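You operate a simulated robot arm through the tools that you are given. There is no shell and no other tool. Be economical: measure what you need, move in short steps, check, and stop when the job is done.

You run a simulated two-armed robot. Do the job below in one go: nothing can be reset, and whatever is moved stays where it is left.

TASK
Key the panel to hand, hold the pendant and jog the meter up to the blue card's litres.
Fine: by the jog button alone, three litres over at most; key back to auto and out on the desk.

The check looks at the end state, three seconds after you hand in, the way a careful person would. Anything else that was tipped, shoved, dropped, spilled or broken makes it a failure.

THE ROBOT
Two 7-joint arms with two-finger parallel grippers on one trunk, on a base that drives. Base frame: it is fixed to the floor where the robot stands at the start and does not move with it; the origin is under the middle of the robot, x ahead of it, y to its left, z up. Lengths are in m, angles in degrees, forces in N, time in s.
The left shoulder is at the start at [0.07, 0.134, 1.251], the right one opposite. With the tool pointing down near the work surface each hand reaches from about 0.1 to 0.64 m from the robot's upright axis, wherever it stands, measured 20 degrees to its own side. Places, roughly: adjust knob [0.7, -0.2, 1.2]; batch dial [0.7, -0.1, 1.2]; blue card [0.8, -0.1, 1.5]; box pump isolator [-1.2, 0.9, 1]; desk top [0.5, 0.3, 0.9]; from knob [0.7, 0.5, 1.2]; green button [0.7, 0.5, 1]; green card [0.8, 0.5, 1.5]; heat switch [0.7, -0.2, 1.1]; horn switch [-1.1, 0.9, 1.4]; jog button [0.6, 0.2, 1]; key slot [0.7, 0.1, 0.9]; key switch [0.7, 0.1, 0.9]; lamp test button [-1.1, 1, 1.4]; lift switch [0.5, -0.1, 0.9]; meter bleed cock [0.7, -0.6, 1]. Payload 1.57 kg a hand.
The tool frame of a hand sits at the grasp point between the pads (the TCP): z along the fingers, y along the line on which they close. The tips reach 0.03 m beyond it. The gripper opens to 0.08 m. The fingers are 0.017 m wide and 0.012 m thick; the gripper's body (0.04 by 0.082 m) begins 0.08 m behind the TCP.
Orientation is that of the tool frame in the base frame, as a unit quaternion [w, x, y, z]. With the fingers straight down and closing along the base's y, the tool's x points along the base's -x, its y along +y and its z along -z.

THE INTERFACE
- The arms move only by the tool nudge_tool. It takes "left_motion", "right_motion" or both (then of equal length, played together; a hand with none holds still); each is a list that holds one entry, the list of rows, each a list of 7 numbers: the turn, a rotation vector about the tool's x, y, z in units of 4 degrees (1.0 is 4 degrees), then the shift along the tool's x, y, z in units of 25 mm (1.0 is 25 mm), then the finger opening in m, from 0 to 0.08. In form: [[[rx, ry, rz, tx, ty, tz, jaw], ...]]. A call has 1 to 10 rows; each row shifts and turns the commanded pose from where the row before left it, along the tool's axes as they then stand. A call with a number of a shift or a turn outside -1 to 1 is refused whole. Rows are played at 5 a second. More than 0.05 m and 8.6 degrees between two rows, or a gripper value outside its range, and nothing of the call is played. Where a pose cannot be reached the arm comes as near as it can. A force on the tool above 90 N (or 10 N above the force at the start of the call, whichever is more), or a blocked arm, ends the call early, and 0.2 s more pass. Each finger travels about 0.153 m/s and halts on what it meets, pressing with about 34 N; the grip force reading is that of the motor and also rises with nothing between the fingers. The clock runs only during rows and for 0.2 s after the last one: add rows that do not move to give the fingers time. It gives the time, the measured TCP pose, the force on the tool (base axes), the opening and the grip force at its end, in the units of the frame above (readings bear some noise), with the torque about the TCP (base axes, N m) and any sound that the robot's microphone picked up, and new pictures: "show" is both (left out), scene, wrist or none (wrist: the cameras of the hands that moved).
- Cameras (640 x 400 px; columns grow to the right, rows downward): "scene" is now at [0.1301, 0.0231, 1.4651]; the picture's right is [0.27, -0.96, 0.00], its down [-0.67, -0.19, -0.72] and it looks along [0.69, 0.20, -0.69] (base axes); focal length 266 px, centre (320, 200). "left" rides on the left gripper at [0.072, 0.007, -0.122] in its tool frame; the picture's right is [-0.09, 1.00, 0.00], its down [-0.84, -0.08, -0.54] and it looks along [-0.54, -0.05, 0.84] (tool axes); focal length 238 px, centre (320, 200). "right" rides on the right gripper at [0.072, -0.007, -0.122] in its tool frame; the picture's right is [0.09, 1.00, 0.00], its down [-0.84, 0.08, -0.54] and it looks along [-0.54, 0.05, 0.84] (tool axes); focal length 238 px, centre (320, 200). There is no depth. A picture from a camera that has moved, and an enlarged one, comes with that camera's place and axes in the base frame and with its lens.
- raise_lower(by): slides the trunk up (or, below 0, down) by that many m; the arms and the scene camera ride with it, the base frame stays. It gives what a move gives, with no picture.
- drive_base(legs): drives the robot by 1 to 6 legs, each [ahead, left, turn to the left] in m, m and degrees, along the robot's own axes; the way and the turn of a leg run together, so that a leg with both is an arc; at most 1.5 m and 180 degrees a leg. The arms and the cameras ride along, it lands a little off, and it stops where it bumps. It gives what a move gives, and a new picture of the scene camera.
- head_to(pan, tilt): turns the head with the scene camera to pan (to the left, within 86 degrees either way) and tilt (down, from -29 to 69), counted from straight ahead of the robot. It gives what a move gives, and a new picture of the scene camera.
- zoom(camera, box): a new picture of the part [left, top, right, bottom] of that camera's present view, enlarged. It takes no simulated time.
- close_job(): hands the job in; it is judged then, once.

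Go step by step. Nothing tells you exact positions but the pictures and the camera data: compare them with the known pose of the tool, close in by small moves and look again before you grip or let go. The budget is 120 turns and 260 pictures, counting those below and the enlarged ones. Unless the task says otherwise, let go and move clear before handing in, and close with one line.

The tools are called after ">>>" as a command line: name --argument value ..., lists and objects as JSON in quotes. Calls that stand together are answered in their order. nudge_tool: Moves the arms, as the interface text tells. Its arguments: {"type":"object","properties":{"left_motion":{"type":"array","items":{"type":"array","items":{"type":"array","items":{"type":"number"}}}},"right_motion":{"type":"array","items":{"type":"array","items":{"type":"array","items":{"type":"number"}}}},"show":{"type":"string","enum":["both","scene","wrist","none"]}},"required":[]} The other tools are called the same way: raise_lower (by) slides the trunk up or down; drive_base (legs) drives the base; head_to (pan, tilt) turns the head that bears the scene camera; zoom (camera, box) takes an enlarged picture of a part of a camera's view; close_job () hands the job in.

At the start:

```text
clock: 0.0
left_ee_pos: [0.3926, 0.3696, 1.2368]
left_tcp_rot: [0.0, -0.002, 1.0, 0.0]
left_contact_force: [0.2, -1.0, -0.3]
left_wrist_torque: [0.0, -0.03, 0.0]
left_width: 0.0801
left_grasp_force: 0.1
right_ee_pos: [0.3863, -0.0537, 1.2346]
right_tcp_rot: [0.0, 0.0, 1.0, 0.0]
right_contact_force: [-0.6, -0.3, -0.2]
right_wrist_torque: [0.04, 0.02, -0.02]
right_width: 0.08
right_grasp_force: 0.1
trunk travel left (down, up): [-0.825, 0.115]
robot x, y, heading: [0.0024, 0.0004, 0.3]
head pan, tilt: [15.7, 43.9]
```

scene: 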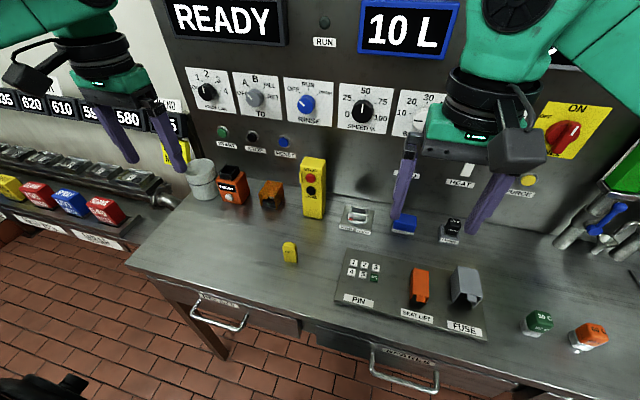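
right: 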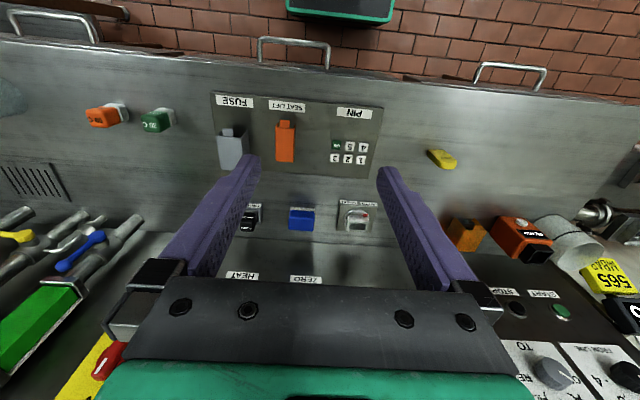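
left: 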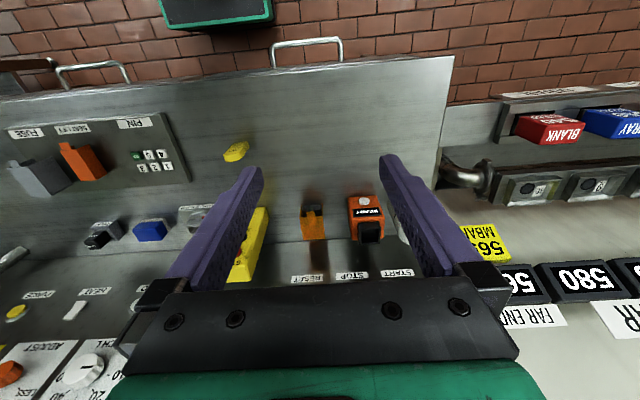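

I see a control desk with a yellow pendant, a yellow key on the desk, and the displays on the panel. I'll look closer at the key, key switch, pendant and the cards first.

>>> zoom --camera "scene" --box '[240, 140, 480, 290]'

>>> head_to --pan 0 --tilt 5

```text
2.67 times, centred on (360, 215) of scene
camera zoom: at [0.1301, 0.0231, 1.4651], right [0.27, -0.96, 0.0], down [-0.67, -0.19, -0.72], along [0.69, 0.2, -0.69], focal length 708 px, centre (213, 160)
```

zoom: 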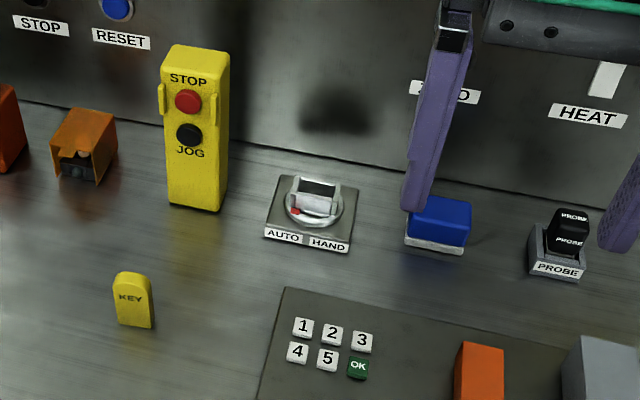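

```text
clock: 1.1
left_ee_pos: [0.3918, 0.37, 1.2366]
left_tcp_rot: [0.0, -0.001, 1.0, 0.0]
left_contact_force: [-0.8, -0.3, -0.4]
left_wrist_torque: [0.0, -0.01, 0.0]
left_width: 0.0801
left_grasp_force: 0.0
right_ee_pos: [0.3859, -0.0542, 1.2354]
right_tcp_rot: [0.0, 0.0, 1.0, 0.0]
right_contact_force: [0.4, 0.0, -0.1]
right_wrist_torque: [-0.01, -0.01, -0.01]
right_width: 0.08
right_grasp_force: 0.1
trunk travel left (down, up): [-0.825, 0.115]
robot x, y, heading: [-0.0022, -0.0019, 0.1]
head pan, tilt: [0.0, 5.0]
camera scene: at [0.1428, 0.0008, 1.5265], right [0.0, -1.0, 0.0], down [-0.09, 0.0, -1.0], along [1.0, 0.0, -0.09], focal length 266 px, centre (320, 200)
```

scene: 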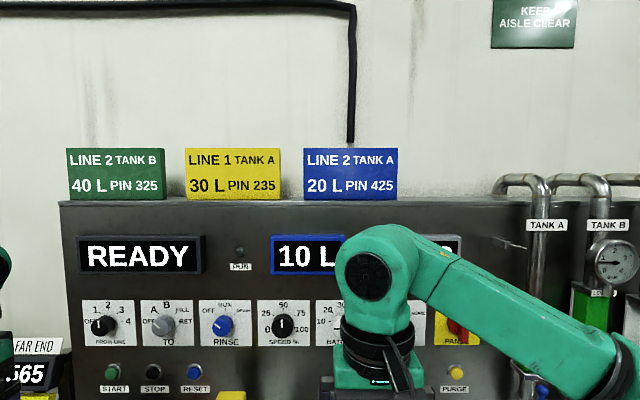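

The blue card says 20 L (Line 2, Tank A). I need to read the meter and check the other displays, and look closely at the key, slot and pendant.

>>> zoom --camera "scene" --box '[60, 140, 480, 400]'

>>> nudge_tool --right_motion '[[[0, 0, 0, 0.5, -1, 0, 0.08], [0, 0, 0, 0.5, -1, 0, 0.08], [0, 0, 0, 0.5, -1, 0, 0.08], [0, 0, 0, 0.5, -1, 0, 0.08], [0, 0, 0, 0.5, -1, 0, 0.08], [0, 0, 0, 0.5, -1, 0, 0.08]]]' --show "scene"

>>> head_to --pan 10 --tilt 40

```text
1.52 times, centred on (270, 270) of scene
camera zoom: at [0.1428, 0.0008, 1.5265], right [0.0, -1.0, 0.0], down [-0.09, 0.0, -1.0], along [1.0, 0.0, -0.09], focal length 404 px, centre (396, 93)
```

zoom: 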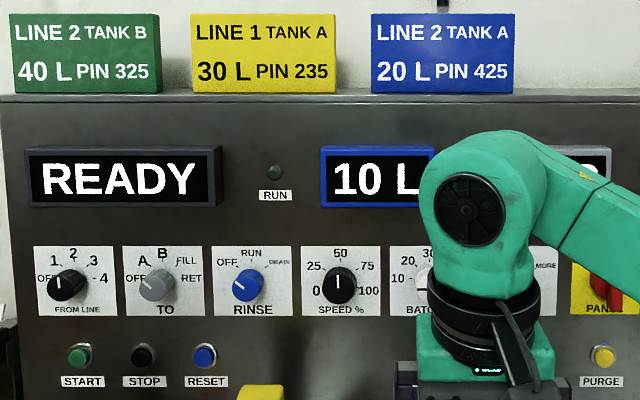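

```text
clock: 2.5
left_ee_pos: [0.3914, 0.3686, 1.2367]
left_tcp_rot: [0.001, -0.001, 1.0, 0.001]
left_contact_force: [-0.7, 0.0, -0.3]
left_wrist_torque: [0.0, -0.03, -0.03]
left_width: 0.08
left_grasp_force: 0.0
right_ee_pos: [0.3077, -0.2083, 1.2346]
right_tcp_rot: [0.001, 0.0, 1.0, 0.002]
right_contact_force: [0.5, -0.3, -1.6]
right_wrist_torque: [0.02, 0.03, 0.03]
right_width: 0.0801
right_grasp_force: 0.0
trunk travel left (down, up): [-0.825, 0.115]
robot x, y, heading: [0.0004, 0.0022, -0.0]
head pan, tilt: [0.0, 5.0]
camera scene: at [0.1411, -0.0006, 1.5268], right [0.0, -1.0, 0.0], down [-0.09, 0.0, -1.0], along [1.0, 0.0, -0.09], focal length 266 px, centre (320, 200)
```

scene: 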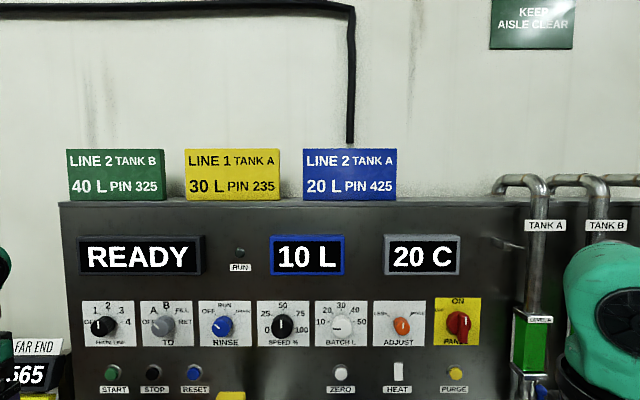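

```text
clock: 3.5
left_ee_pos: [0.3926, 0.3698, 1.2358]
left_tcp_rot: [0.0, -0.001, 1.0, 0.0]
left_contact_force: [-0.3, -0.1, -0.1]
left_wrist_torque: [0.02, 0.02, -0.01]
left_width: 0.0802
left_grasp_force: 0.0
right_ee_pos: [0.3108, -0.2058, 1.2333]
right_tcp_rot: [0.0, 0.0, 1.0, 0.0]
right_contact_force: [-0.1, 0.3, -0.4]
right_wrist_torque: [0.0, 0.05, -0.01]
right_width: 0.08
right_grasp_force: 0.1
trunk travel left (down, up): [-0.825, 0.115]
robot x, y, heading: [0.0014, 0.0007, 0.2]
head pan, tilt: [10.0, 40.0]
camera scene: at [0.1349, 0.0156, 1.4709], right [0.17, -0.98, 0.0], down [-0.63, -0.11, -0.77], along [0.75, 0.13, -0.64], focal length 266 px, centre (320, 200)
```

scene: 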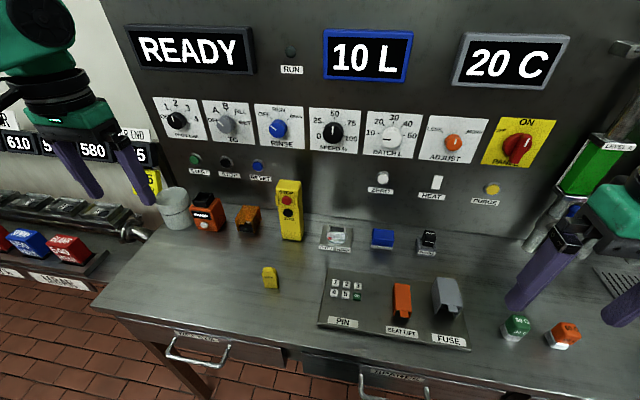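

>>> zoom --camera "scene" --box '[240, 170, 400, 300]'

>>> zoom --camera "scene" --box '[310, 210, 390, 260]'

>>> zoom --camera "left" --box '[60, 120, 280, 300]'

```text
3.08 times, centred on (320, 235) of scene
camera zoom: at [0.1349, 0.0156, 1.4709], right [0.17, -0.98, 0.0], down [-0.63, -0.11, -0.77], along [0.75, 0.13, -0.64], focal length 817 px, centre (320, 92)
```

zoom: 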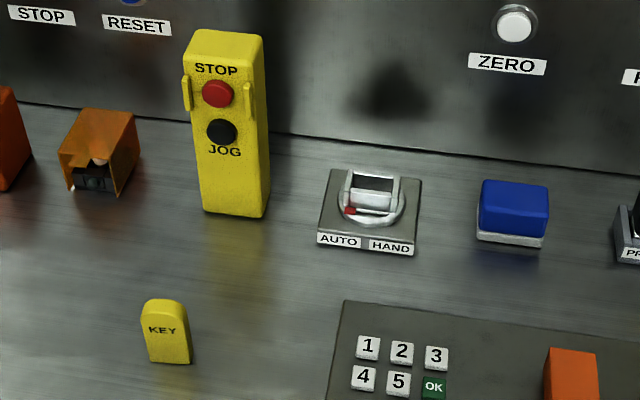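

```text
8.00 times, centred on (350, 235) of scene
camera zoom: at [0.1349, 0.0156, 1.4709], right [0.17, -0.98, 0.0], down [-0.63, -0.11, -0.77], along [0.75, 0.13, -0.64], focal length 2124 px, centre (80, -80)
```

zoom: 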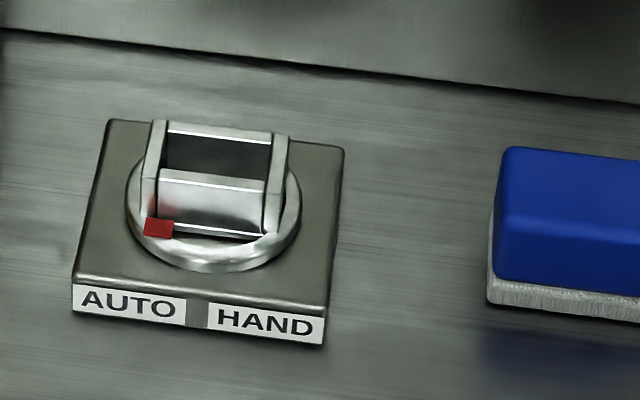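

```text
2.22 times, centred on (170, 210) of left
camera zoom: at [0.3206, 0.3771, 1.3582], right [0.09, 1.0, 0.0], down [0.84, -0.08, 0.54], along [0.54, -0.05, -0.84], focal length 530 px, centre (653, 178)
```

zoom: 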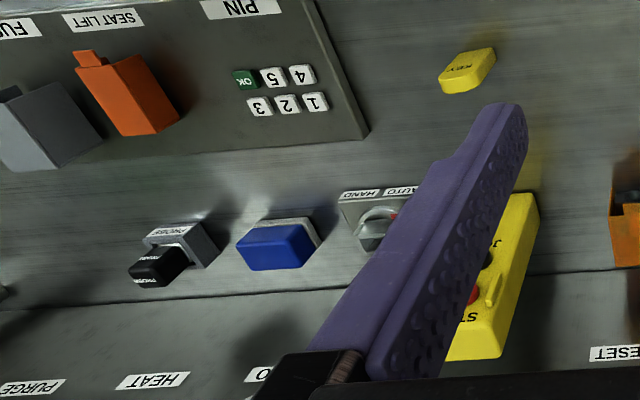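

The key lies or stands near (0.476, 0.198), the switch near (0.637, 0.058) and the pendant near (0.62, 0.18). I'll look straight down for the desk edge and room to drive, and take a closer look with the left hand over the key.

>>> head_to --pan 10 --tilt 69

>>> nudge_tool --left_motion '[[[0, 0, 0, 0.6, -1, 0, 0.08], [0, 0, 0, 0.6, -1, 0, 0.08], [0, 0, 0, 0.6, -1, 0, 0.08], [0, 0, 0, 0.6, -1, 1, 0.08], [0, 0, 0, 0, -1, 1, 0.08], [0, 0, 0, 0, -1, 1, 0.08]]]' --show "both"

```text
clock: 4.4
left_ee_pos: [0.3927, 0.3694, 1.2362]
left_tcp_rot: [0.0, -0.001, 1.0, 0.0]
left_contact_force: [-0.3, 0.5, 0.1]
left_wrist_torque: [0.03, -0.01, 0.01]
left_width: 0.08
left_grasp_force: 0.0
right_ee_pos: [0.3112, -0.2058, 1.2352]
right_tcp_rot: [0.0, 0.0, 1.0, 0.0]
right_contact_force: [-0.1, -0.2, 0.2]
right_wrist_torque: [0.01, 0.0, -0.01]
right_width: 0.08
right_grasp_force: 0.1
trunk travel left (down, up): [-0.825, 0.115]
robot x, y, heading: [-0.0009, 0.0035, -0.2]
head pan, tilt: [10.0, 68.8]
camera scene: at [0.1061, 0.0104, 1.4348], right [0.17, -0.98, 0.0], down [-0.92, -0.16, -0.36], along [0.36, 0.06, -0.93], focal length 266 px, centre (320, 200)
```

scene: 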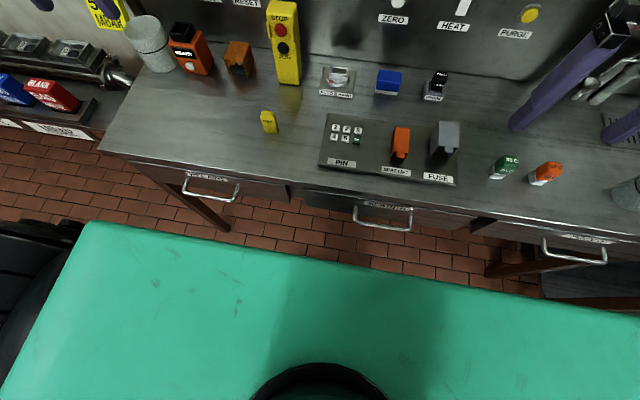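

```text
clock: 5.8
left_ee_pos: [0.3355, 0.2168, 1.1604]
left_tcp_rot: [0.0, -0.001, 1.0, 0.002]
left_contact_force: [0.5, 0.1, -0.3]
left_wrist_torque: [0.01, 0.01, -0.03]
left_width: 0.0802
left_grasp_force: 0.0
right_ee_pos: [0.3114, -0.2071, 1.2345]
right_tcp_rot: [0.0, 0.0, 1.0, 0.0]
right_contact_force: [1.0, 0.4, 0.3]
right_wrist_torque: [-0.01, -0.02, 0.03]
right_width: 0.0799
right_grasp_force: 0.0
trunk travel left (down, up): [-0.825, 0.115]
robot x, y, heading: [-0.0022, 0.0025, 0.3]
head pan, tilt: [10.0, 68.8]
camera scene: at [0.1071, 0.0091, 1.4346], right [0.17, -0.98, 0.0], down [-0.92, -0.16, -0.36], along [0.36, 0.06, -0.93], focal length 266 px, centre (320, 200)
camera left: at [0.262, 0.2244, 1.2825], right [0.09, 1.0, 0.0], down [0.84, -0.08, 0.54], along [0.54, -0.05, -0.84], focal length 238 px, centre (320, 200)
```

scene: 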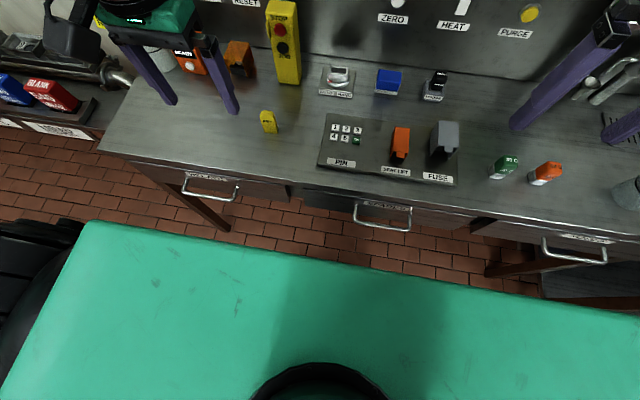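
left: 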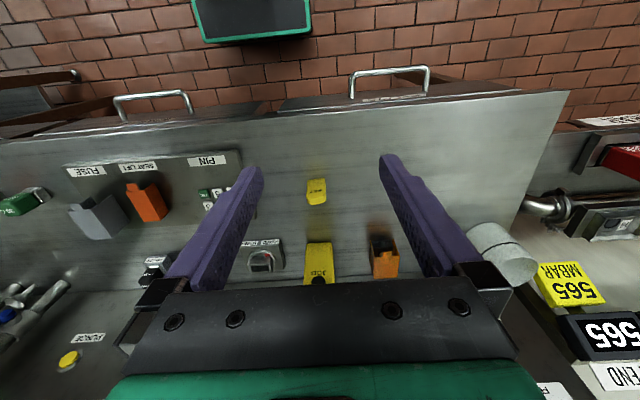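

>>> zoom --camera "left" --box '[220, 160, 420, 290]'

>>> zoom --camera "scene" --box '[240, 50, 380, 150]'

```text
3.08 times, centred on (320, 225) of left
camera zoom: at [0.262, 0.2244, 1.2825], right [0.09, 1.0, 0.0], down [0.84, -0.08, 0.54], along [0.54, -0.05, -0.84], focal length 733 px, centre (320, 123)
```

zoom: 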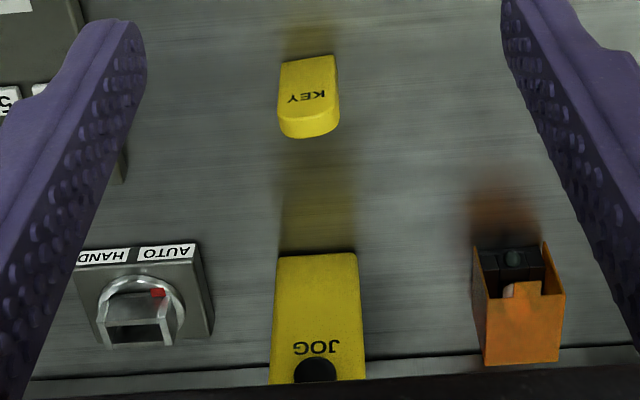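

```text
4.00 times, centred on (310, 100) of scene
camera zoom: at [0.1071, 0.0091, 1.4346], right [0.17, -0.98, 0.0], down [-0.92, -0.16, -0.36], along [0.36, 0.06, -0.93], focal length 1062 px, centre (360, 600)
```

zoom: 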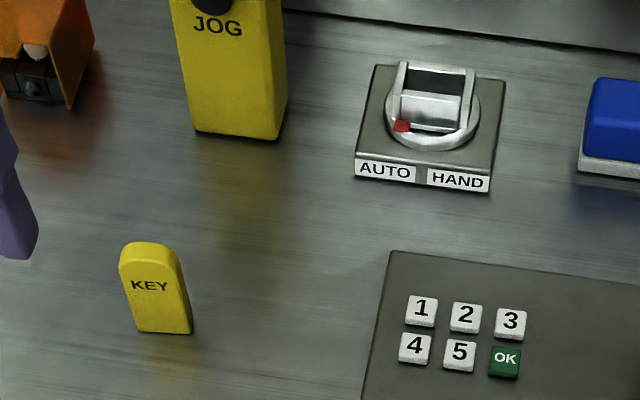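

The key stands upright: about 33 mm wide along y, 13 mm thick, 70 mm tall, with the desk at z≈0.88. I'll move the left hand near the switch to look at the slot from above.

>>> nudge_tool --left_motion '[[[0, 0, 0, -0.94, -0.84, 0.57, 0.08], [0, 0, 0, -0.94, -0.84, 0.57, 0.08], [0, 0, 0, -0.94, -0.84, 0.57, 0.08], [0, 0, 0, -0.94, -0.84, 0.57, 0.08], [0, 0, 0, -0.94, -0.84, 0.57, 0.08], [0, 0, 0, -0.94, -0.84, 0.57, 0.08], [0, 0, 0, -0.94, -0.84, 0.57, 0.08], [0, 0, 0, 0, 0, 0, 0.08]]]' --show "wrist"

>>> zoom --camera "left" --box '[240, 100, 400, 290]'

```text
clock: 7.6
left_ee_pos: [0.4747, 0.0958, 1.0706]
left_tcp_rot: [0.001, -0.001, 1.0, 0.0]
left_contact_force: [-0.4, 1.3, -0.2]
left_wrist_torque: [-0.03, -0.02, -0.01]
left_width: 0.0798
left_grasp_force: 0.0
left hand out of reach, approached as far as the arm can: row 7
right_ee_pos: [0.3114, -0.2068, 1.2343]
right_tcp_rot: [-0.001, 0.0, 1.0, 0.0]
right_contact_force: [-0.5, 0.8, -1.2]
right_wrist_torque: [0.01, -0.03, 0.02]
right_width: 0.0798
right_grasp_force: 0.0
trunk travel left (down, up): [-0.825, 0.115]
robot x, y, heading: [0.0043, -0.0006, 0.1]
head pan, tilt: [10.0, 68.8]
camera left: at [0.4021, 0.1034, 1.1929], right [0.09, 1.0, 0.0], down [0.84, -0.08, 0.54], along [0.54, -0.05, -0.84], focal length 238 px, centre (320, 200)
```

left: 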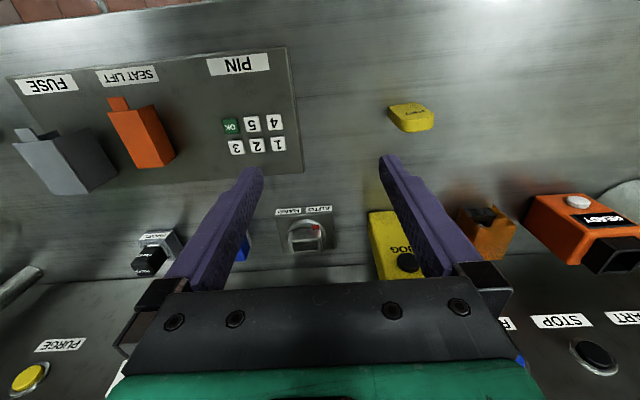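

```text
2.11 times, centred on (320, 195) of left
camera zoom: at [0.4021, 0.1034, 1.1929], right [0.09, 1.0, 0.0], down [0.84, -0.08, 0.54], along [0.54, -0.05, -0.84], focal length 502 px, centre (320, 210)
```

zoom: 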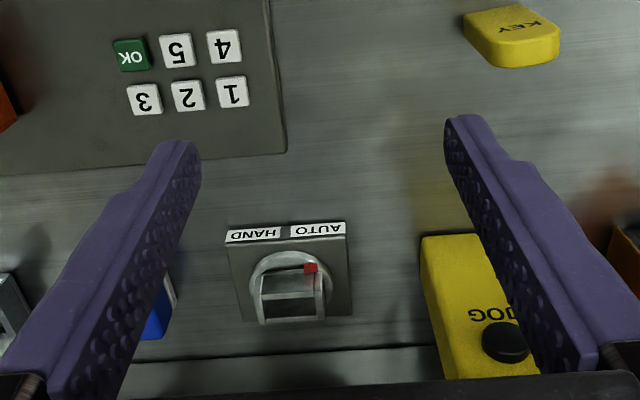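

The left hand is at its reach limit here, so I'll use the right hand for the key with the robot shifted left. First I'll retract the left hand, then drive left and a little ahead.

>>> nudge_tool --left_motion '[[[0, 0, 0, 0.8, 0.6, -1, 0.08], [0, 0, 0, 0.8, 0.8, -1, 0.08], [0, 0, 0, 0.8, 0.8, -1, 0.08], [0, 0, 0, 0.8, 0.8, -1, 0.08], [0, 0, 0, 0.8, 0.8, -1, 0.08], [0, 0, 0, 0.8, 0.8, -1, 0.08]]]' --show "none"

>>> drive_base --legs '[[0, 0.25, 0], [0.05, 0, 0]]'

```text
clock: 9.0
left_ee_pos: [0.3539, 0.2107, 1.2225]
left_tcp_rot: [0.0, -0.001, 1.0, -0.001]
left_contact_force: [-0.1, 0.4, -0.7]
left_wrist_torque: [0.01, -0.03, 0.01]
left_width: 0.0802
left_grasp_force: 0.1
right_ee_pos: [0.3095, -0.2053, 1.2347]
right_tcp_rot: [0.001, 0.0, 1.0, -0.001]
right_contact_force: [-0.1, -0.1, 0.2]
right_wrist_torque: [-0.01, -0.02, 0.0]
right_width: 0.08
right_grasp_force: 0.2
trunk travel left (down, up): [-0.825, 0.115]
robot x, y, heading: [-0.0013, 0.0004, -0.1]
head pan, tilt: [10.0, 68.8]
```

```text
clock: 11.4
left_ee_pos: [0.3995, 0.4601, 1.224]
left_tcp_rot: [0.004, 0.004, 1.0, 0.002]
left_contact_force: [-0.7, -0.7, 0.4]
left_wrist_torque: [0.03, -0.04, 0.01]
left_width: 0.0801
left_grasp_force: 0.0
right_ee_pos: [0.3522, 0.0441, 1.2362]
right_tcp_rot: [0.004, 0.004, 1.0, 0.0]
right_contact_force: [-0.7, -0.8, 0.1]
right_wrist_torque: [0.01, -0.08, 0.0]
right_width: 0.0799
right_grasp_force: 0.0
trunk travel left (down, up): [-0.825, 0.115]
robot x, y, heading: [0.0522, 0.254, -0.6]
head pan, tilt: [10.0, 68.8]
camera scene: at [0.1471, 0.262, 1.4355], right [0.17, -0.99, 0.0], down [-0.92, -0.15, -0.37], along [0.36, 0.06, -0.93], focal length 266 px, centre (320, 200)
```

scene: 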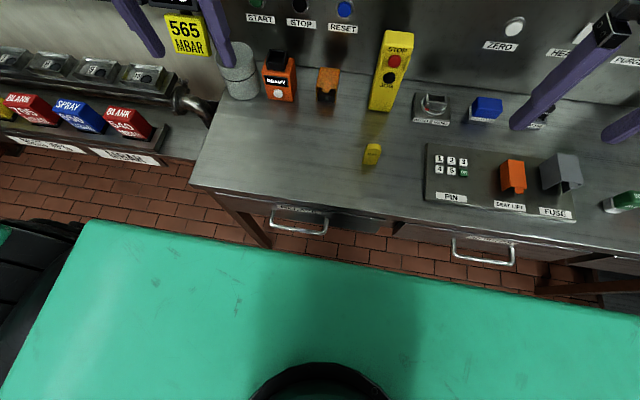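

>>> head_to --pan -12 --tilt 48

>>> nudge_tool --right_motion '[[[0, 0, 0, -0.92, 0.07, 0.69, 0.08], [0, 0, 0, -0.92, 0.07, 0.69, 0.08], [0, 0, 0, -0.92, 0.07, 0.69, 0.08], [0, 0, 0, -0.92, 0.07, 0.69, 0.08], [0, 0, 0, -0.92, 0.07, 0.69, 0.08], [0, 0, 0, -0.92, 0.07, 0.69, 0.08], [0, 0, 0, -0.92, 0.07, 0.69, 0.08], [0, 0, 0, -0.92, 0.07, 0.69, 0.08], [0, 0, 0, -0.92, 0.07, 0.69, 0.08], [0, 0, 0, 0, 0, 0, 0.08]]]' --show "both"

>>> zoom --camera "right" --box '[250, 120, 390, 290]'

```text
clock: 12.2
left_ee_pos: [0.4091, 0.4615, 1.221]
left_tcp_rot: [0.0, 0.004, 1.0, 0.0]
left_contact_force: [0.4, 0.1, 0.3]
left_wrist_torque: [0.01, 0.0, -0.03]
left_width: 0.0802
left_grasp_force: 0.2
right_ee_pos: [0.3629, 0.046, 1.2345]
right_tcp_rot: [-0.001, 0.004, 1.0, 0.001]
right_contact_force: [1.2, -0.4, 0.2]
right_wrist_torque: [-0.01, 0.03, 0.0]
right_width: 0.08
right_grasp_force: 0.1
trunk travel left (down, up): [-0.825, 0.115]
robot x, y, heading: [0.0507, 0.2509, -0.6]
head pan, tilt: [-12.0, 48.0]
camera scene: at [0.1808, 0.2373, 1.4591], right [-0.22, -0.98, 0.0], down [-0.73, 0.16, -0.67], along [0.65, -0.14, -0.74], focal length 266 px, centre (320, 200)
```

scene: 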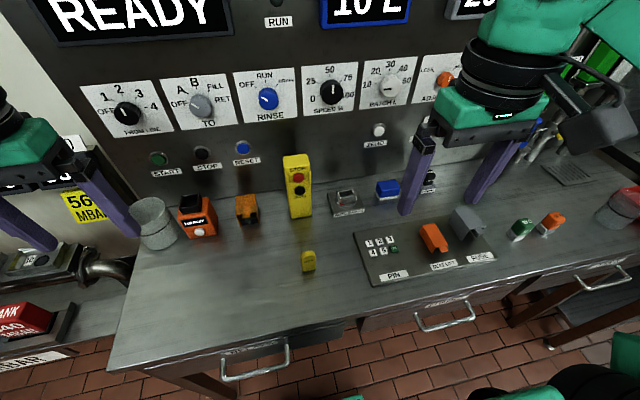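

```text
clock: 14.4
left_ee_pos: [0.407, 0.4606, 1.2232]
left_tcp_rot: [0.0, 0.004, 1.0, 0.0]
left_contact_force: [0.4, -0.7, 0.4]
left_wrist_torque: [-0.03, -0.01, 0.01]
left_width: 0.08
left_grasp_force: 0.1
right_ee_pos: [0.5687, 0.059, 1.0802]
right_tcp_rot: [0.001, 0.004, 1.0, 0.0]
right_contact_force: [-0.2, 0.5, 0.4]
right_wrist_torque: [-0.02, 0.0, -0.03]
right_width: 0.08
right_grasp_force: 0.2
trunk travel left (down, up): [-0.825, 0.115]
robot x, y, heading: [0.0528, 0.2528, -0.3]
head pan, tilt: [-12.0, 48.0]
camera scene: at [0.1784, 0.237, 1.4594], right [-0.22, -0.98, 0.0], down [-0.73, 0.16, -0.67], along [0.65, -0.14, -0.74], focal length 266 px, centre (320, 200)
camera right: at [0.4967, 0.052, 1.2018], right [-0.08, 1.0, 0.0], down [0.84, 0.07, 0.54], along [0.54, 0.05, -0.84], focal length 238 px, centre (320, 200)
```

scene: 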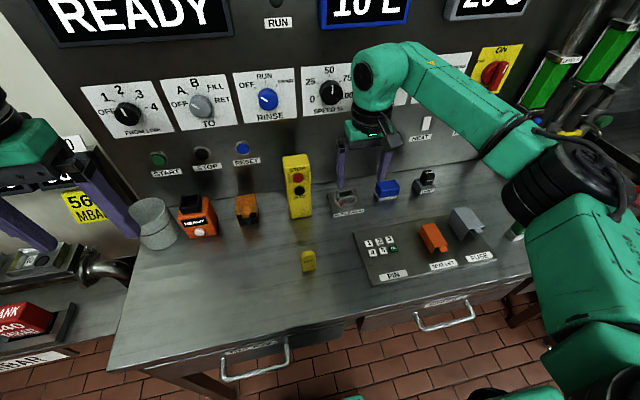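
right: 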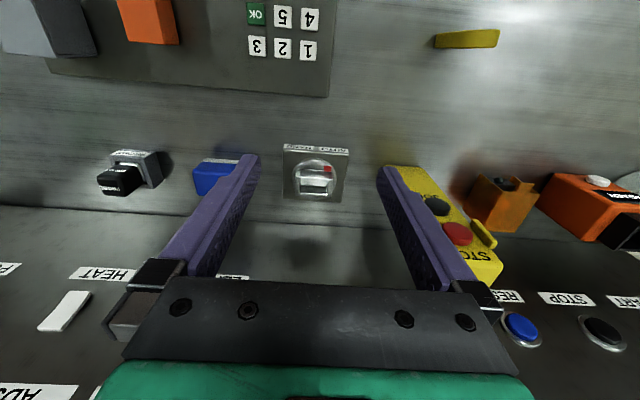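

```text
2.35 times, centred on (320, 205) of right
camera zoom: at [0.4967, 0.052, 1.2018], right [-0.08, 1.0, 0.0], down [0.84, 0.07, 0.54], along [0.54, 0.05, -0.84], focal length 561 px, centre (320, 188)
```

zoom: 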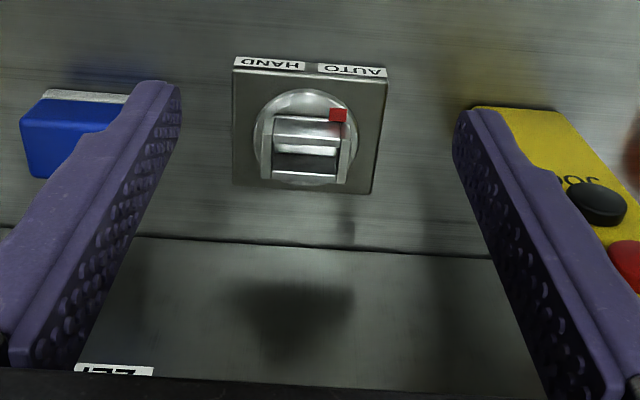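

>>> zoom --camera "scene" --box '[315, 175, 385, 225]'

>>> zoom --camera "scene" --box '[275, 145, 345, 285]'

```text
8.00 times, centred on (350, 200) of scene
camera zoom: at [0.1784, 0.237, 1.4594], right [-0.22, -0.98, 0.0], down [-0.73, 0.16, -0.67], along [0.65, -0.14, -0.74], focal length 2124 px, centre (80, 200)
```

zoom: 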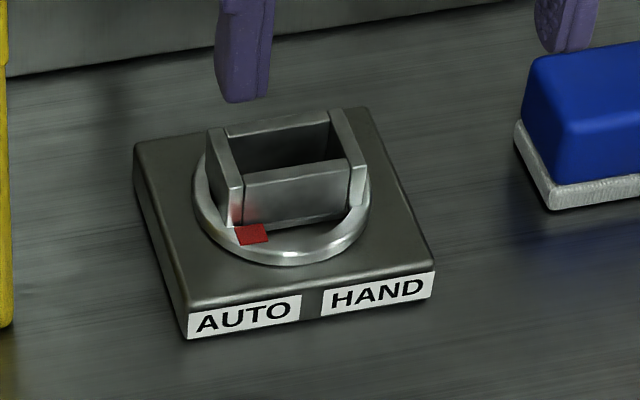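

```text
2.86 times, centred on (310, 215) of scene
camera zoom: at [0.1784, 0.237, 1.4594], right [-0.22, -0.98, 0.0], down [-0.73, 0.16, -0.67], along [0.65, -0.14, -0.74], focal length 758 px, centre (349, 157)
```

zoom: 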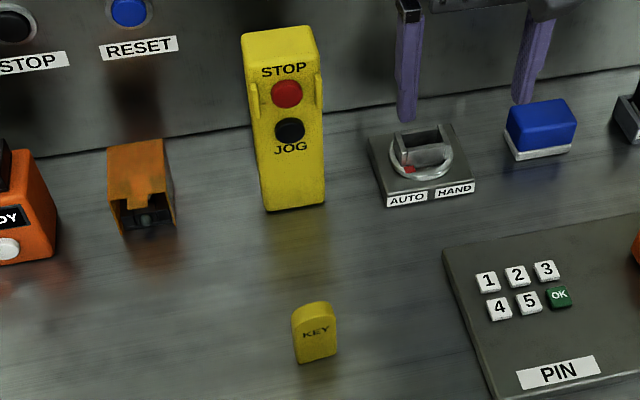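

The slot is a clear rectangular pocket centred near (0.653, 0.060), rim at z≈0.93, long side along y in AUTO; HAND needs about 90° counter-clockwise from above. I'll test in the air that the right wrist can turn 90° that way over the switch.

>>> nudge_tool --right_motion '[[[0, 0, 0, -0.85, 0, 0.2, 0.04], [0, 0, 0, -0.85, 0, 0.2, 0.04], [0, 0, 0, -0.85, 0, 0.2, 0.04], [0, 0, 0, -0.85, 0, 0.2, 0.04], [0, 0, -1, 0, 0, 0, 0.04], [0, 0, -1, 0, 0, 0, 0.04], [0, 0, -1, 0, 0, 0, 0.04], [0, 0, -1, 0, 0, 0, 0.04], [0, 0, -1, 0, 0, 0, 0.04], [0, 0, -1, 0, 0, 0, 0.04]]]' --show "none"

>>> nudge_tool --right_motion '[[[0, 0, -1, 0, 0, 0, 0.04], [0, 0, -1, 0, 0, 0, 0.04], [0, 0, -1, 0, 0, 0, 0.04], [0, 0, -1, 0, 0, 0, 0.04], [0, 0, -1, 0, 0, 0, 0.04], [0, 0, -1, 0, 0, 0, 0.04], [0, 0, -1, 0, 0, 0, 0.04], [0, 0, -1, 0, 0, 0, 0.04]]]' --show "none"

>>> nudge_tool --right_motion '[[[0, 0, -1, 0, 0, 0, 0.04], [0, 0, -1, 0, 0, 0, 0.04], [0, 0, -1, 0, 0, 0, 0.04], [0, 0, -1, 0, 0, 0, 0.04], [0, 0, -1, 0, 0, 0, 0.04], [0, 0, -1, 0, 0, 0, 0.04], [0, 0, -1, 0, 0, 0, 0.04], [0, 0, -1, 0, 0, 0, 0.04], [0, 0, -0.5, 0, 0, 0, 0.04]]]' --show "both"

```text
clock: 16.6
left_ee_pos: [0.4081, 0.4619, 1.221]
left_tcp_rot: [0.0, 0.004, 1.0, 0.0]
left_contact_force: [0.5, -0.1, -1.2]
left_wrist_torque: [0.02, 0.03, 0.02]
left_width: 0.0799
left_grasp_force: 0.1
right_ee_pos: [0.5954, 0.0522, 1.0429]
right_tcp_rot: [0.0, -0.1, 0.995, 0.0]
right_contact_force: [0.3, 0.7, -0.2]
right_wrist_torque: [0.0, 0.0, 0.0]
right_width: 0.0402
right_grasp_force: 0.1
right hand out of reach, approached as far as the arm can: row 4, 5, 6, 7, 8, 9, 10
trunk travel left (down, up): [-0.825, 0.115]
robot x, y, heading: [0.0522, 0.254, -0.6]
head pan, tilt: [-12.0, 48.0]
```

```text
clock: 18.4
left_ee_pos: [0.4076, 0.4606, 1.2222]
left_tcp_rot: [0.001, 0.004, 1.0, 0.0]
left_contact_force: [0.0, -1.1, -0.1]
left_wrist_torque: [0.02, -0.01, 0.0]
left_width: 0.0798
left_grasp_force: 0.0
right_ee_pos: [0.5953, 0.0499, 1.0416]
right_tcp_rot: [-0.001, -0.1, 0.995, -0.001]
right_contact_force: [0.5, 0.5, 0.5]
right_wrist_torque: [-0.01, -0.01, -0.01]
right_width: 0.0397
right_grasp_force: 0.1
right hand out of reach, approached as far as the arm can: row 1, 2, 3, 4, 5, 6, 7, 8
trunk travel left (down, up): [-0.825, 0.115]
robot x, y, heading: [0.0493, 0.254, -0.5]
head pan, tilt: [-12.0, 48.0]
```

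```text
clock: 20.4
left_ee_pos: [0.4083, 0.4614, 1.2205]
left_tcp_rot: [0.002, 0.004, 1.0, 0.001]
left_contact_force: [-0.8, -0.2, 0.1]
left_wrist_torque: [0.0, 0.01, -0.02]
left_width: 0.08
left_grasp_force: 0.0
right_ee_pos: [0.5714, 0.0462, 1.0323]
right_tcp_rot: [0.0, -0.134, 0.991, 0.0]
right_contact_force: [0.2, -0.4, -0.1]
right_wrist_torque: [0.0, 0.02, 0.02]
right_width: 0.0401
right_grasp_force: 0.1
right hand out of reach, approached as far as the arm can: row 1, 2, 3, 4, 5, 6, 7, 8
trunk travel left (down, up): [-0.825, 0.115]
robot x, y, heading: [0.05, 0.2533, -0.7]
head pan, tilt: [-12.0, 48.0]
camera scene: at [0.1789, 0.2373, 1.4594], right [-0.22, -0.98, 0.0], down [-0.73, 0.16, -0.67], along [0.65, -0.14, -0.74], focal length 266 px, centre (320, 200)
camera right: at [0.5045, 0.0194, 1.1536], right [-0.36, 0.93, 0.0], down [0.79, 0.3, 0.54], along [0.51, 0.19, -0.84], focal length 238 px, centre (320, 200)
```

scene: 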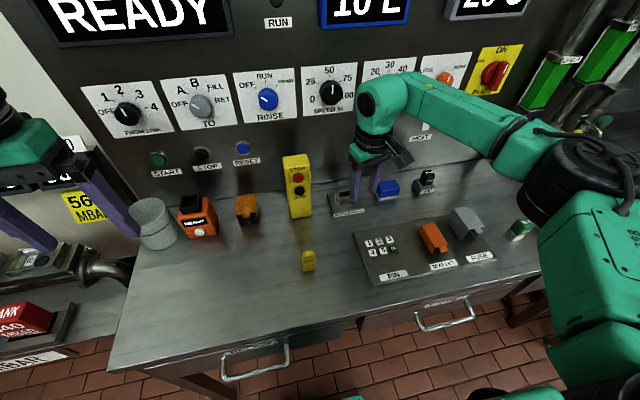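
right: 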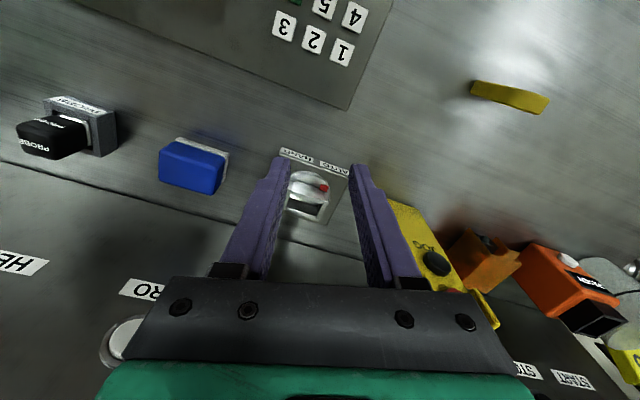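

The reach falls short at x≈0.595, so the base must go closer. I'll pull the right hand back and up, then look down for clearance under the desk.

>>> nudge_tool --right_motion '[[[0, 0, 0, 1, 0, -1, 0.08], [0, 0, 0, 1, 0, -1, 0.08], [0, 0, 0, 1, 0, -1, 0.08], [0, 0, 0, 1, 0, -0.5, 0.08], [0, 0, 0, 1, 0, -0.5, 0.08], [0, 0, 0, 0, 0, 0, 0.08]]]' --show "none"

>>> head_to --pan 0 --tilt 69

```text
clock: 21.8
left_ee_pos: [0.408, 0.4617, 1.2215]
left_tcp_rot: [0.0, 0.004, 1.0, -0.001]
left_contact_force: [0.2, 0.0, 0.2]
left_wrist_torque: [-0.01, -0.03, 0.0]
left_width: 0.08
left_grasp_force: 0.2
right_ee_pos: [0.4518, 0.0082, 1.1328]
right_tcp_rot: [0.0, -0.152, 0.988, 0.0]
right_contact_force: [-0.1, -0.3, 0.4]
right_wrist_torque: [-0.02, 0.02, 0.02]
right_width: 0.0798
right_grasp_force: 0.1
trunk travel left (down, up): [-0.825, 0.115]
robot x, y, heading: [0.0492, 0.2519, -0.5]
head pan, tilt: [-12.0, 48.0]
```

```text
clock: 22.7
left_ee_pos: [0.4078, 0.4611, 1.2215]
left_tcp_rot: [0.001, 0.003, 1.0, 0.001]
left_contact_force: [0.3, 0.4, 0.0]
left_wrist_torque: [-0.02, 0.03, 0.02]
left_width: 0.0802
left_grasp_force: 0.0
right_ee_pos: [0.4533, 0.0085, 1.1325]
right_tcp_rot: [0.0, -0.152, 0.988, 0.0]
right_contact_force: [0.2, 0.4, 0.1]
right_wrist_torque: [0.0, 0.0, 0.0]
right_width: 0.0797
right_grasp_force: 0.1
trunk travel left (down, up): [-0.825, 0.115]
robot x, y, heading: [0.0507, 0.2506, -0.6]
head pan, tilt: [0.0, 68.8]
camera scene: at [0.1579, 0.2536, 1.4347], right [-0.01, -1.0, 0.0], down [-0.93, 0.01, -0.36], along [0.36, 0.0, -0.93], focal length 266 px, centre (320, 200)
```

scene: 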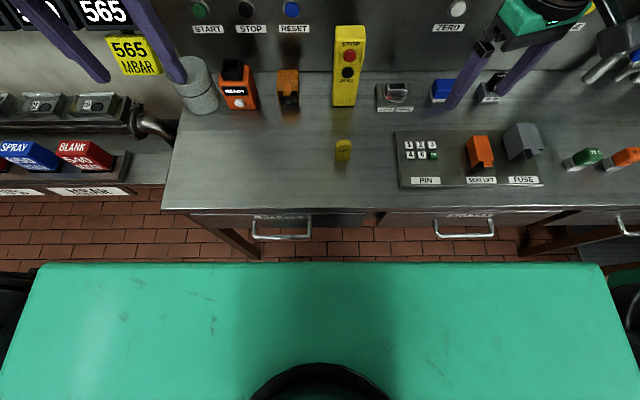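

>>> drive_base --legs '[[0.08, 0, 0]]'

```text
clock: 23.7
left_ee_pos: [0.4832, 0.4622, 1.2242]
left_tcp_rot: [0.004, 0.004, 1.0, 0.0]
left_contact_force: [-0.4, -0.1, 0.3]
left_wrist_torque: [0.03, -0.04, 0.01]
left_width: 0.0798
left_grasp_force: 0.0
right_ee_pos: [0.5278, 0.0059, 1.1343]
right_tcp_rot: [0.002, -0.152, 0.988, -0.002]
right_contact_force: [-0.2, 0.5, -0.7]
right_wrist_torque: [0.0, -0.04, 0.0]
right_width: 0.0802
right_grasp_force: 0.0
trunk travel left (down, up): [-0.825, 0.115]
robot x, y, heading: [0.1328, 0.2556, -0.5]
head pan, tilt: [0.0, 68.8]
camera scene: at [0.2308, 0.2532, 1.4353], right [-0.01, -1.0, 0.0], down [-0.93, 0.01, -0.37], along [0.37, 0.0, -0.93], focal length 266 px, centre (320, 200)
```

scene: 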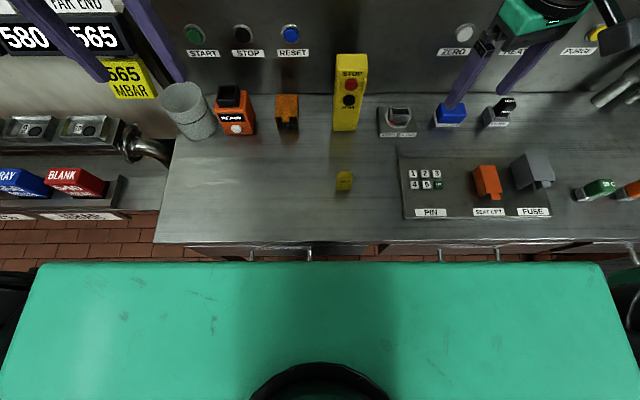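

Drove in clean. Now I'll repeat the reach and wrist-turn test over the switch.

>>> nudge_tool --right_motion '[[[0, 0, 0, -0.9, 0.09, 0.56, 0.04], [0, 0, 0, -0.9, 0.09, 0.56, 0.04], [0, 0, 0, -0.9, 0.09, 0.56, 0.04], [0, 0, 0, -0.9, 0.09, 0.56, 0.04], [0, 0, 0, -0.9, 0.09, 0.56, 0.04], [0, 0, 0, -0.9, 0.09, 0.56, 0.04], [0, 0, 0, 0, 0, 0, 0.04]]]' --show "none"

>>> nudge_tool --right_motion '[[[0, 0, -1, 0, 0, 0, 0.04], [0, 0, -1, 0, 0, 0, 0.04], [0, 0, -1, 0, 0, 0, 0.04], [0, 0, -1, 0, 0, 0, 0.04], [0, 0, -1, 0, 0, 0, 0.04], [0, 0, -1, 0, 0, 0, 0.04], [0, 0, -1, 0, 0, 0, 0.04], [0, 0, -1, 0, 0, 0, 0.04], [0, 0, -1, 0, 0, 0, 0.04], [0, 0, 0, 0, 0, 0, 0.04]]]' --show "none"

>>> nudge_tool --right_motion '[[[0, 0, -1, 0, 0, 0, 0.04], [0, 0, -1, 0, 0, 0, 0.04], [0, 0, -1, 0, 0, 0, 0.04], [0, 0, -1, 0, 0, 0, 0.04], [0, 0, -1, 0, 0, 0, 0.04], [0, 0, -1, 0, 0, 0, 0.04], [0, 0, -1, 0, 0, 0, 0.04], [0, 0, -1, 0, 0, 0, 0.04], [0, 0, -1, 0, 0, 0, 0.04], [0, 0, 0, 0, 0, 0, 0.04]]]' --show "both"

```text
clock: 25.3
left_ee_pos: [0.4867, 0.4603, 1.2216]
left_tcp_rot: [0.001, 0.004, 1.0, 0.001]
left_contact_force: [0.5, -0.5, 0.5]
left_wrist_torque: [0.02, -0.02, 0.02]
left_width: 0.0799
left_grasp_force: 0.0
right_ee_pos: [0.6482, 0.0571, 1.0538]
right_tcp_rot: [0.001, -0.152, 0.988, 0.0]
right_contact_force: [-0.1, 0.6, -0.3]
right_wrist_torque: [0.0, 0.0, 0.03]
right_width: 0.0399
right_grasp_force: 0.1
right hand out of reach, approached as far as the arm can: row 6
trunk travel left (down, up): [-0.825, 0.115]
robot x, y, heading: [0.1296, 0.2566, -0.5]
head pan, tilt: [0.0, 68.8]
```

```text
clock: 27.5
left_ee_pos: [0.4876, 0.4604, 1.2213]
left_tcp_rot: [0.0, 0.004, 1.0, 0.0]
left_contact_force: [-0.4, -0.8, -0.1]
left_wrist_torque: [0.0, 0.01, 0.01]
left_width: 0.08
left_grasp_force: 0.1
right_ee_pos: [0.6502, 0.056, 1.0543]
right_tcp_rot: [0.0, -0.152, 0.988, 0.0]
right_contact_force: [-0.4, 0.1, -0.1]
right_wrist_torque: [-0.02, 0.01, 0.0]
right_width: 0.04
right_grasp_force: 0.2
right hand out of reach, approached as far as the arm can: row 1, 2, 3, 4, 5, 6, 7, 8, 9
trunk travel left (down, up): [-0.825, 0.115]
robot x, y, heading: [0.1306, 0.2503, -0.3]
head pan, tilt: [0.0, 68.8]
```

```text
clock: 29.7
left_ee_pos: [0.4877, 0.4607, 1.2226]
left_tcp_rot: [0.0, 0.003, 1.0, -0.001]
left_contact_force: [-0.5, 0.3, -0.5]
left_wrist_torque: [0.0, 0.0, 0.03]
left_width: 0.0802
left_grasp_force: 0.1
right_ee_pos: [0.6493, 0.0552, 1.0544]
right_tcp_rot: [0.0, -0.151, 0.988, 0.0]
right_contact_force: [0.0, 0.0, 0.6]
right_wrist_torque: [0.0, 0.01, 0.0]
right_width: 0.0399
right_grasp_force: 0.1
right hand out of reach, approached as far as the arm can: row 1, 2, 3, 4, 5, 6, 7, 8, 9
trunk travel left (down, up): [-0.825, 0.115]
robot x, y, heading: [0.1281, 0.2542, -0.6]
head pan, tilt: [0.0, 68.8]
camera scene: at [0.2375, 0.253, 1.4347], right [-0.01, -1.0, 0.0], down [-0.93, 0.01, -0.36], along [0.36, 0.0, -0.93], focal length 266 px, centre (320, 200)
camera right: at [0.5831, 0.0277, 1.1757], right [-0.39, 0.92, 0.0], down [0.78, 0.32, 0.54], along [0.5, 0.21, -0.84], focal length 238 px, centre (320, 200)
```

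scene: 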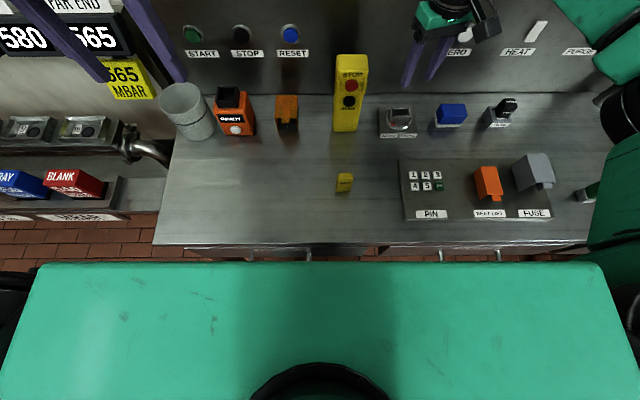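
right: 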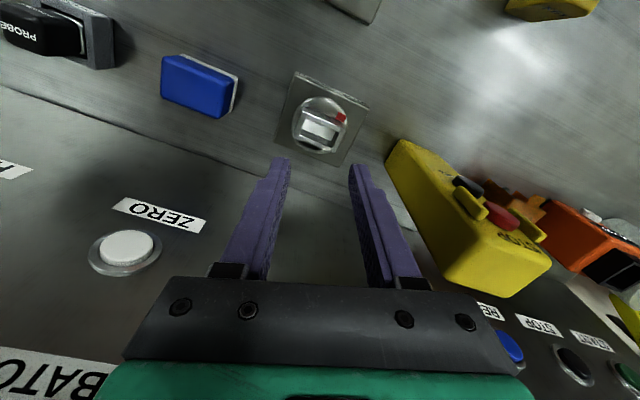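

The right wrist can't turn counter-clockwise from here, but the left hand should (mirrored), with its camera swinging away from the pendant. I'll retract the right hand and drive right so the left hand serves the key.

>>> nudge_tool --right_motion '[[[0, 0, 0.5, 1, 0, -1, 0.04], [0, 0, 0.5, 1, 0, -1, 0.04], [0, 0, 0.5, 1, 0, -1, 0.04], [0, 0, 0.5, 1, 0, -1, 0.04], [0, 0, 0.5, 1, 0, -1, 0.04], [0, 0, 0.5, 1, 0, -1, 0.04], [0, 0, 0.5, 1, 0, -1, 0.04], [0, 0, 0.5, 1, 0, -1, 0.04], [0, 0, 0.4, 1, 0, 0, 0.04]]]' --show "none"

>>> drive_base --legs '[[0, -0.38, 0]]'

```text
clock: 31.7
left_ee_pos: [0.4872, 0.4612, 1.2223]
left_tcp_rot: [0.002, 0.004, 1.0, 0.0]
left_contact_force: [0.2, 0.1, 0.2]
left_wrist_torque: [0.0, 0.01, -0.02]
left_width: 0.08
left_grasp_force: 0.1
right_ee_pos: [0.4281, 0.0203, 1.2528]
right_tcp_rot: [0.0, 0.001, 1.0, 0.001]
right_contact_force: [-0.3, 0.4, -0.1]
right_wrist_torque: [0.0, -0.02, -0.01]
right_width: 0.04
right_grasp_force: 0.1
trunk travel left (down, up): [-0.825, 0.115]
robot x, y, heading: [0.1308, 0.2515, -0.6]
head pan, tilt: [0.0, 68.8]
```

```text
clock: 34.1
left_ee_pos: [0.4839, 0.0839, 1.2215]
left_tcp_rot: [0.001, 0.004, 1.0, -0.001]
left_contact_force: [-0.6, 0.0, -0.2]
left_wrist_torque: [-0.02, 0.04, 0.03]
left_width: 0.0798
left_grasp_force: 0.0
right_ee_pos: [0.426, -0.3544, 1.2541]
right_tcp_rot: [0.0, 0.0, 1.0, -0.001]
right_contact_force: [-0.6, -0.1, -0.1]
right_wrist_torque: [-0.01, -0.01, 0.01]
right_width: 0.0402
right_grasp_force: 0.2
trunk travel left (down, up): [-0.825, 0.115]
robot x, y, heading: [0.1289, -0.125, -0.6]
head pan, tilt: [0.0, 68.8]
camera scene: at [0.2342, -0.1225, 1.4347], right [-0.01, -1.0, 0.0], down [-0.93, 0.01, -0.36], along [0.36, 0.0, -0.93], focal length 266 px, centre (320, 200)
```

scene: 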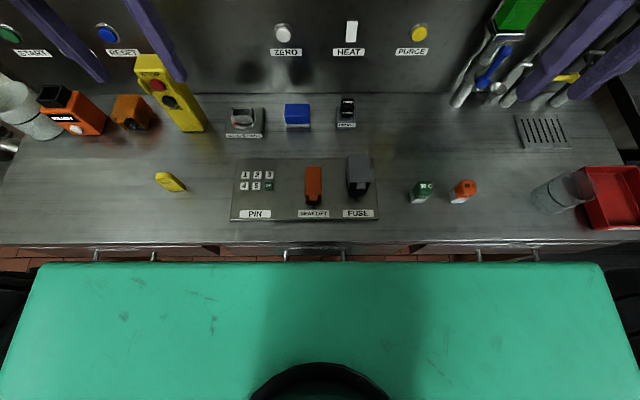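

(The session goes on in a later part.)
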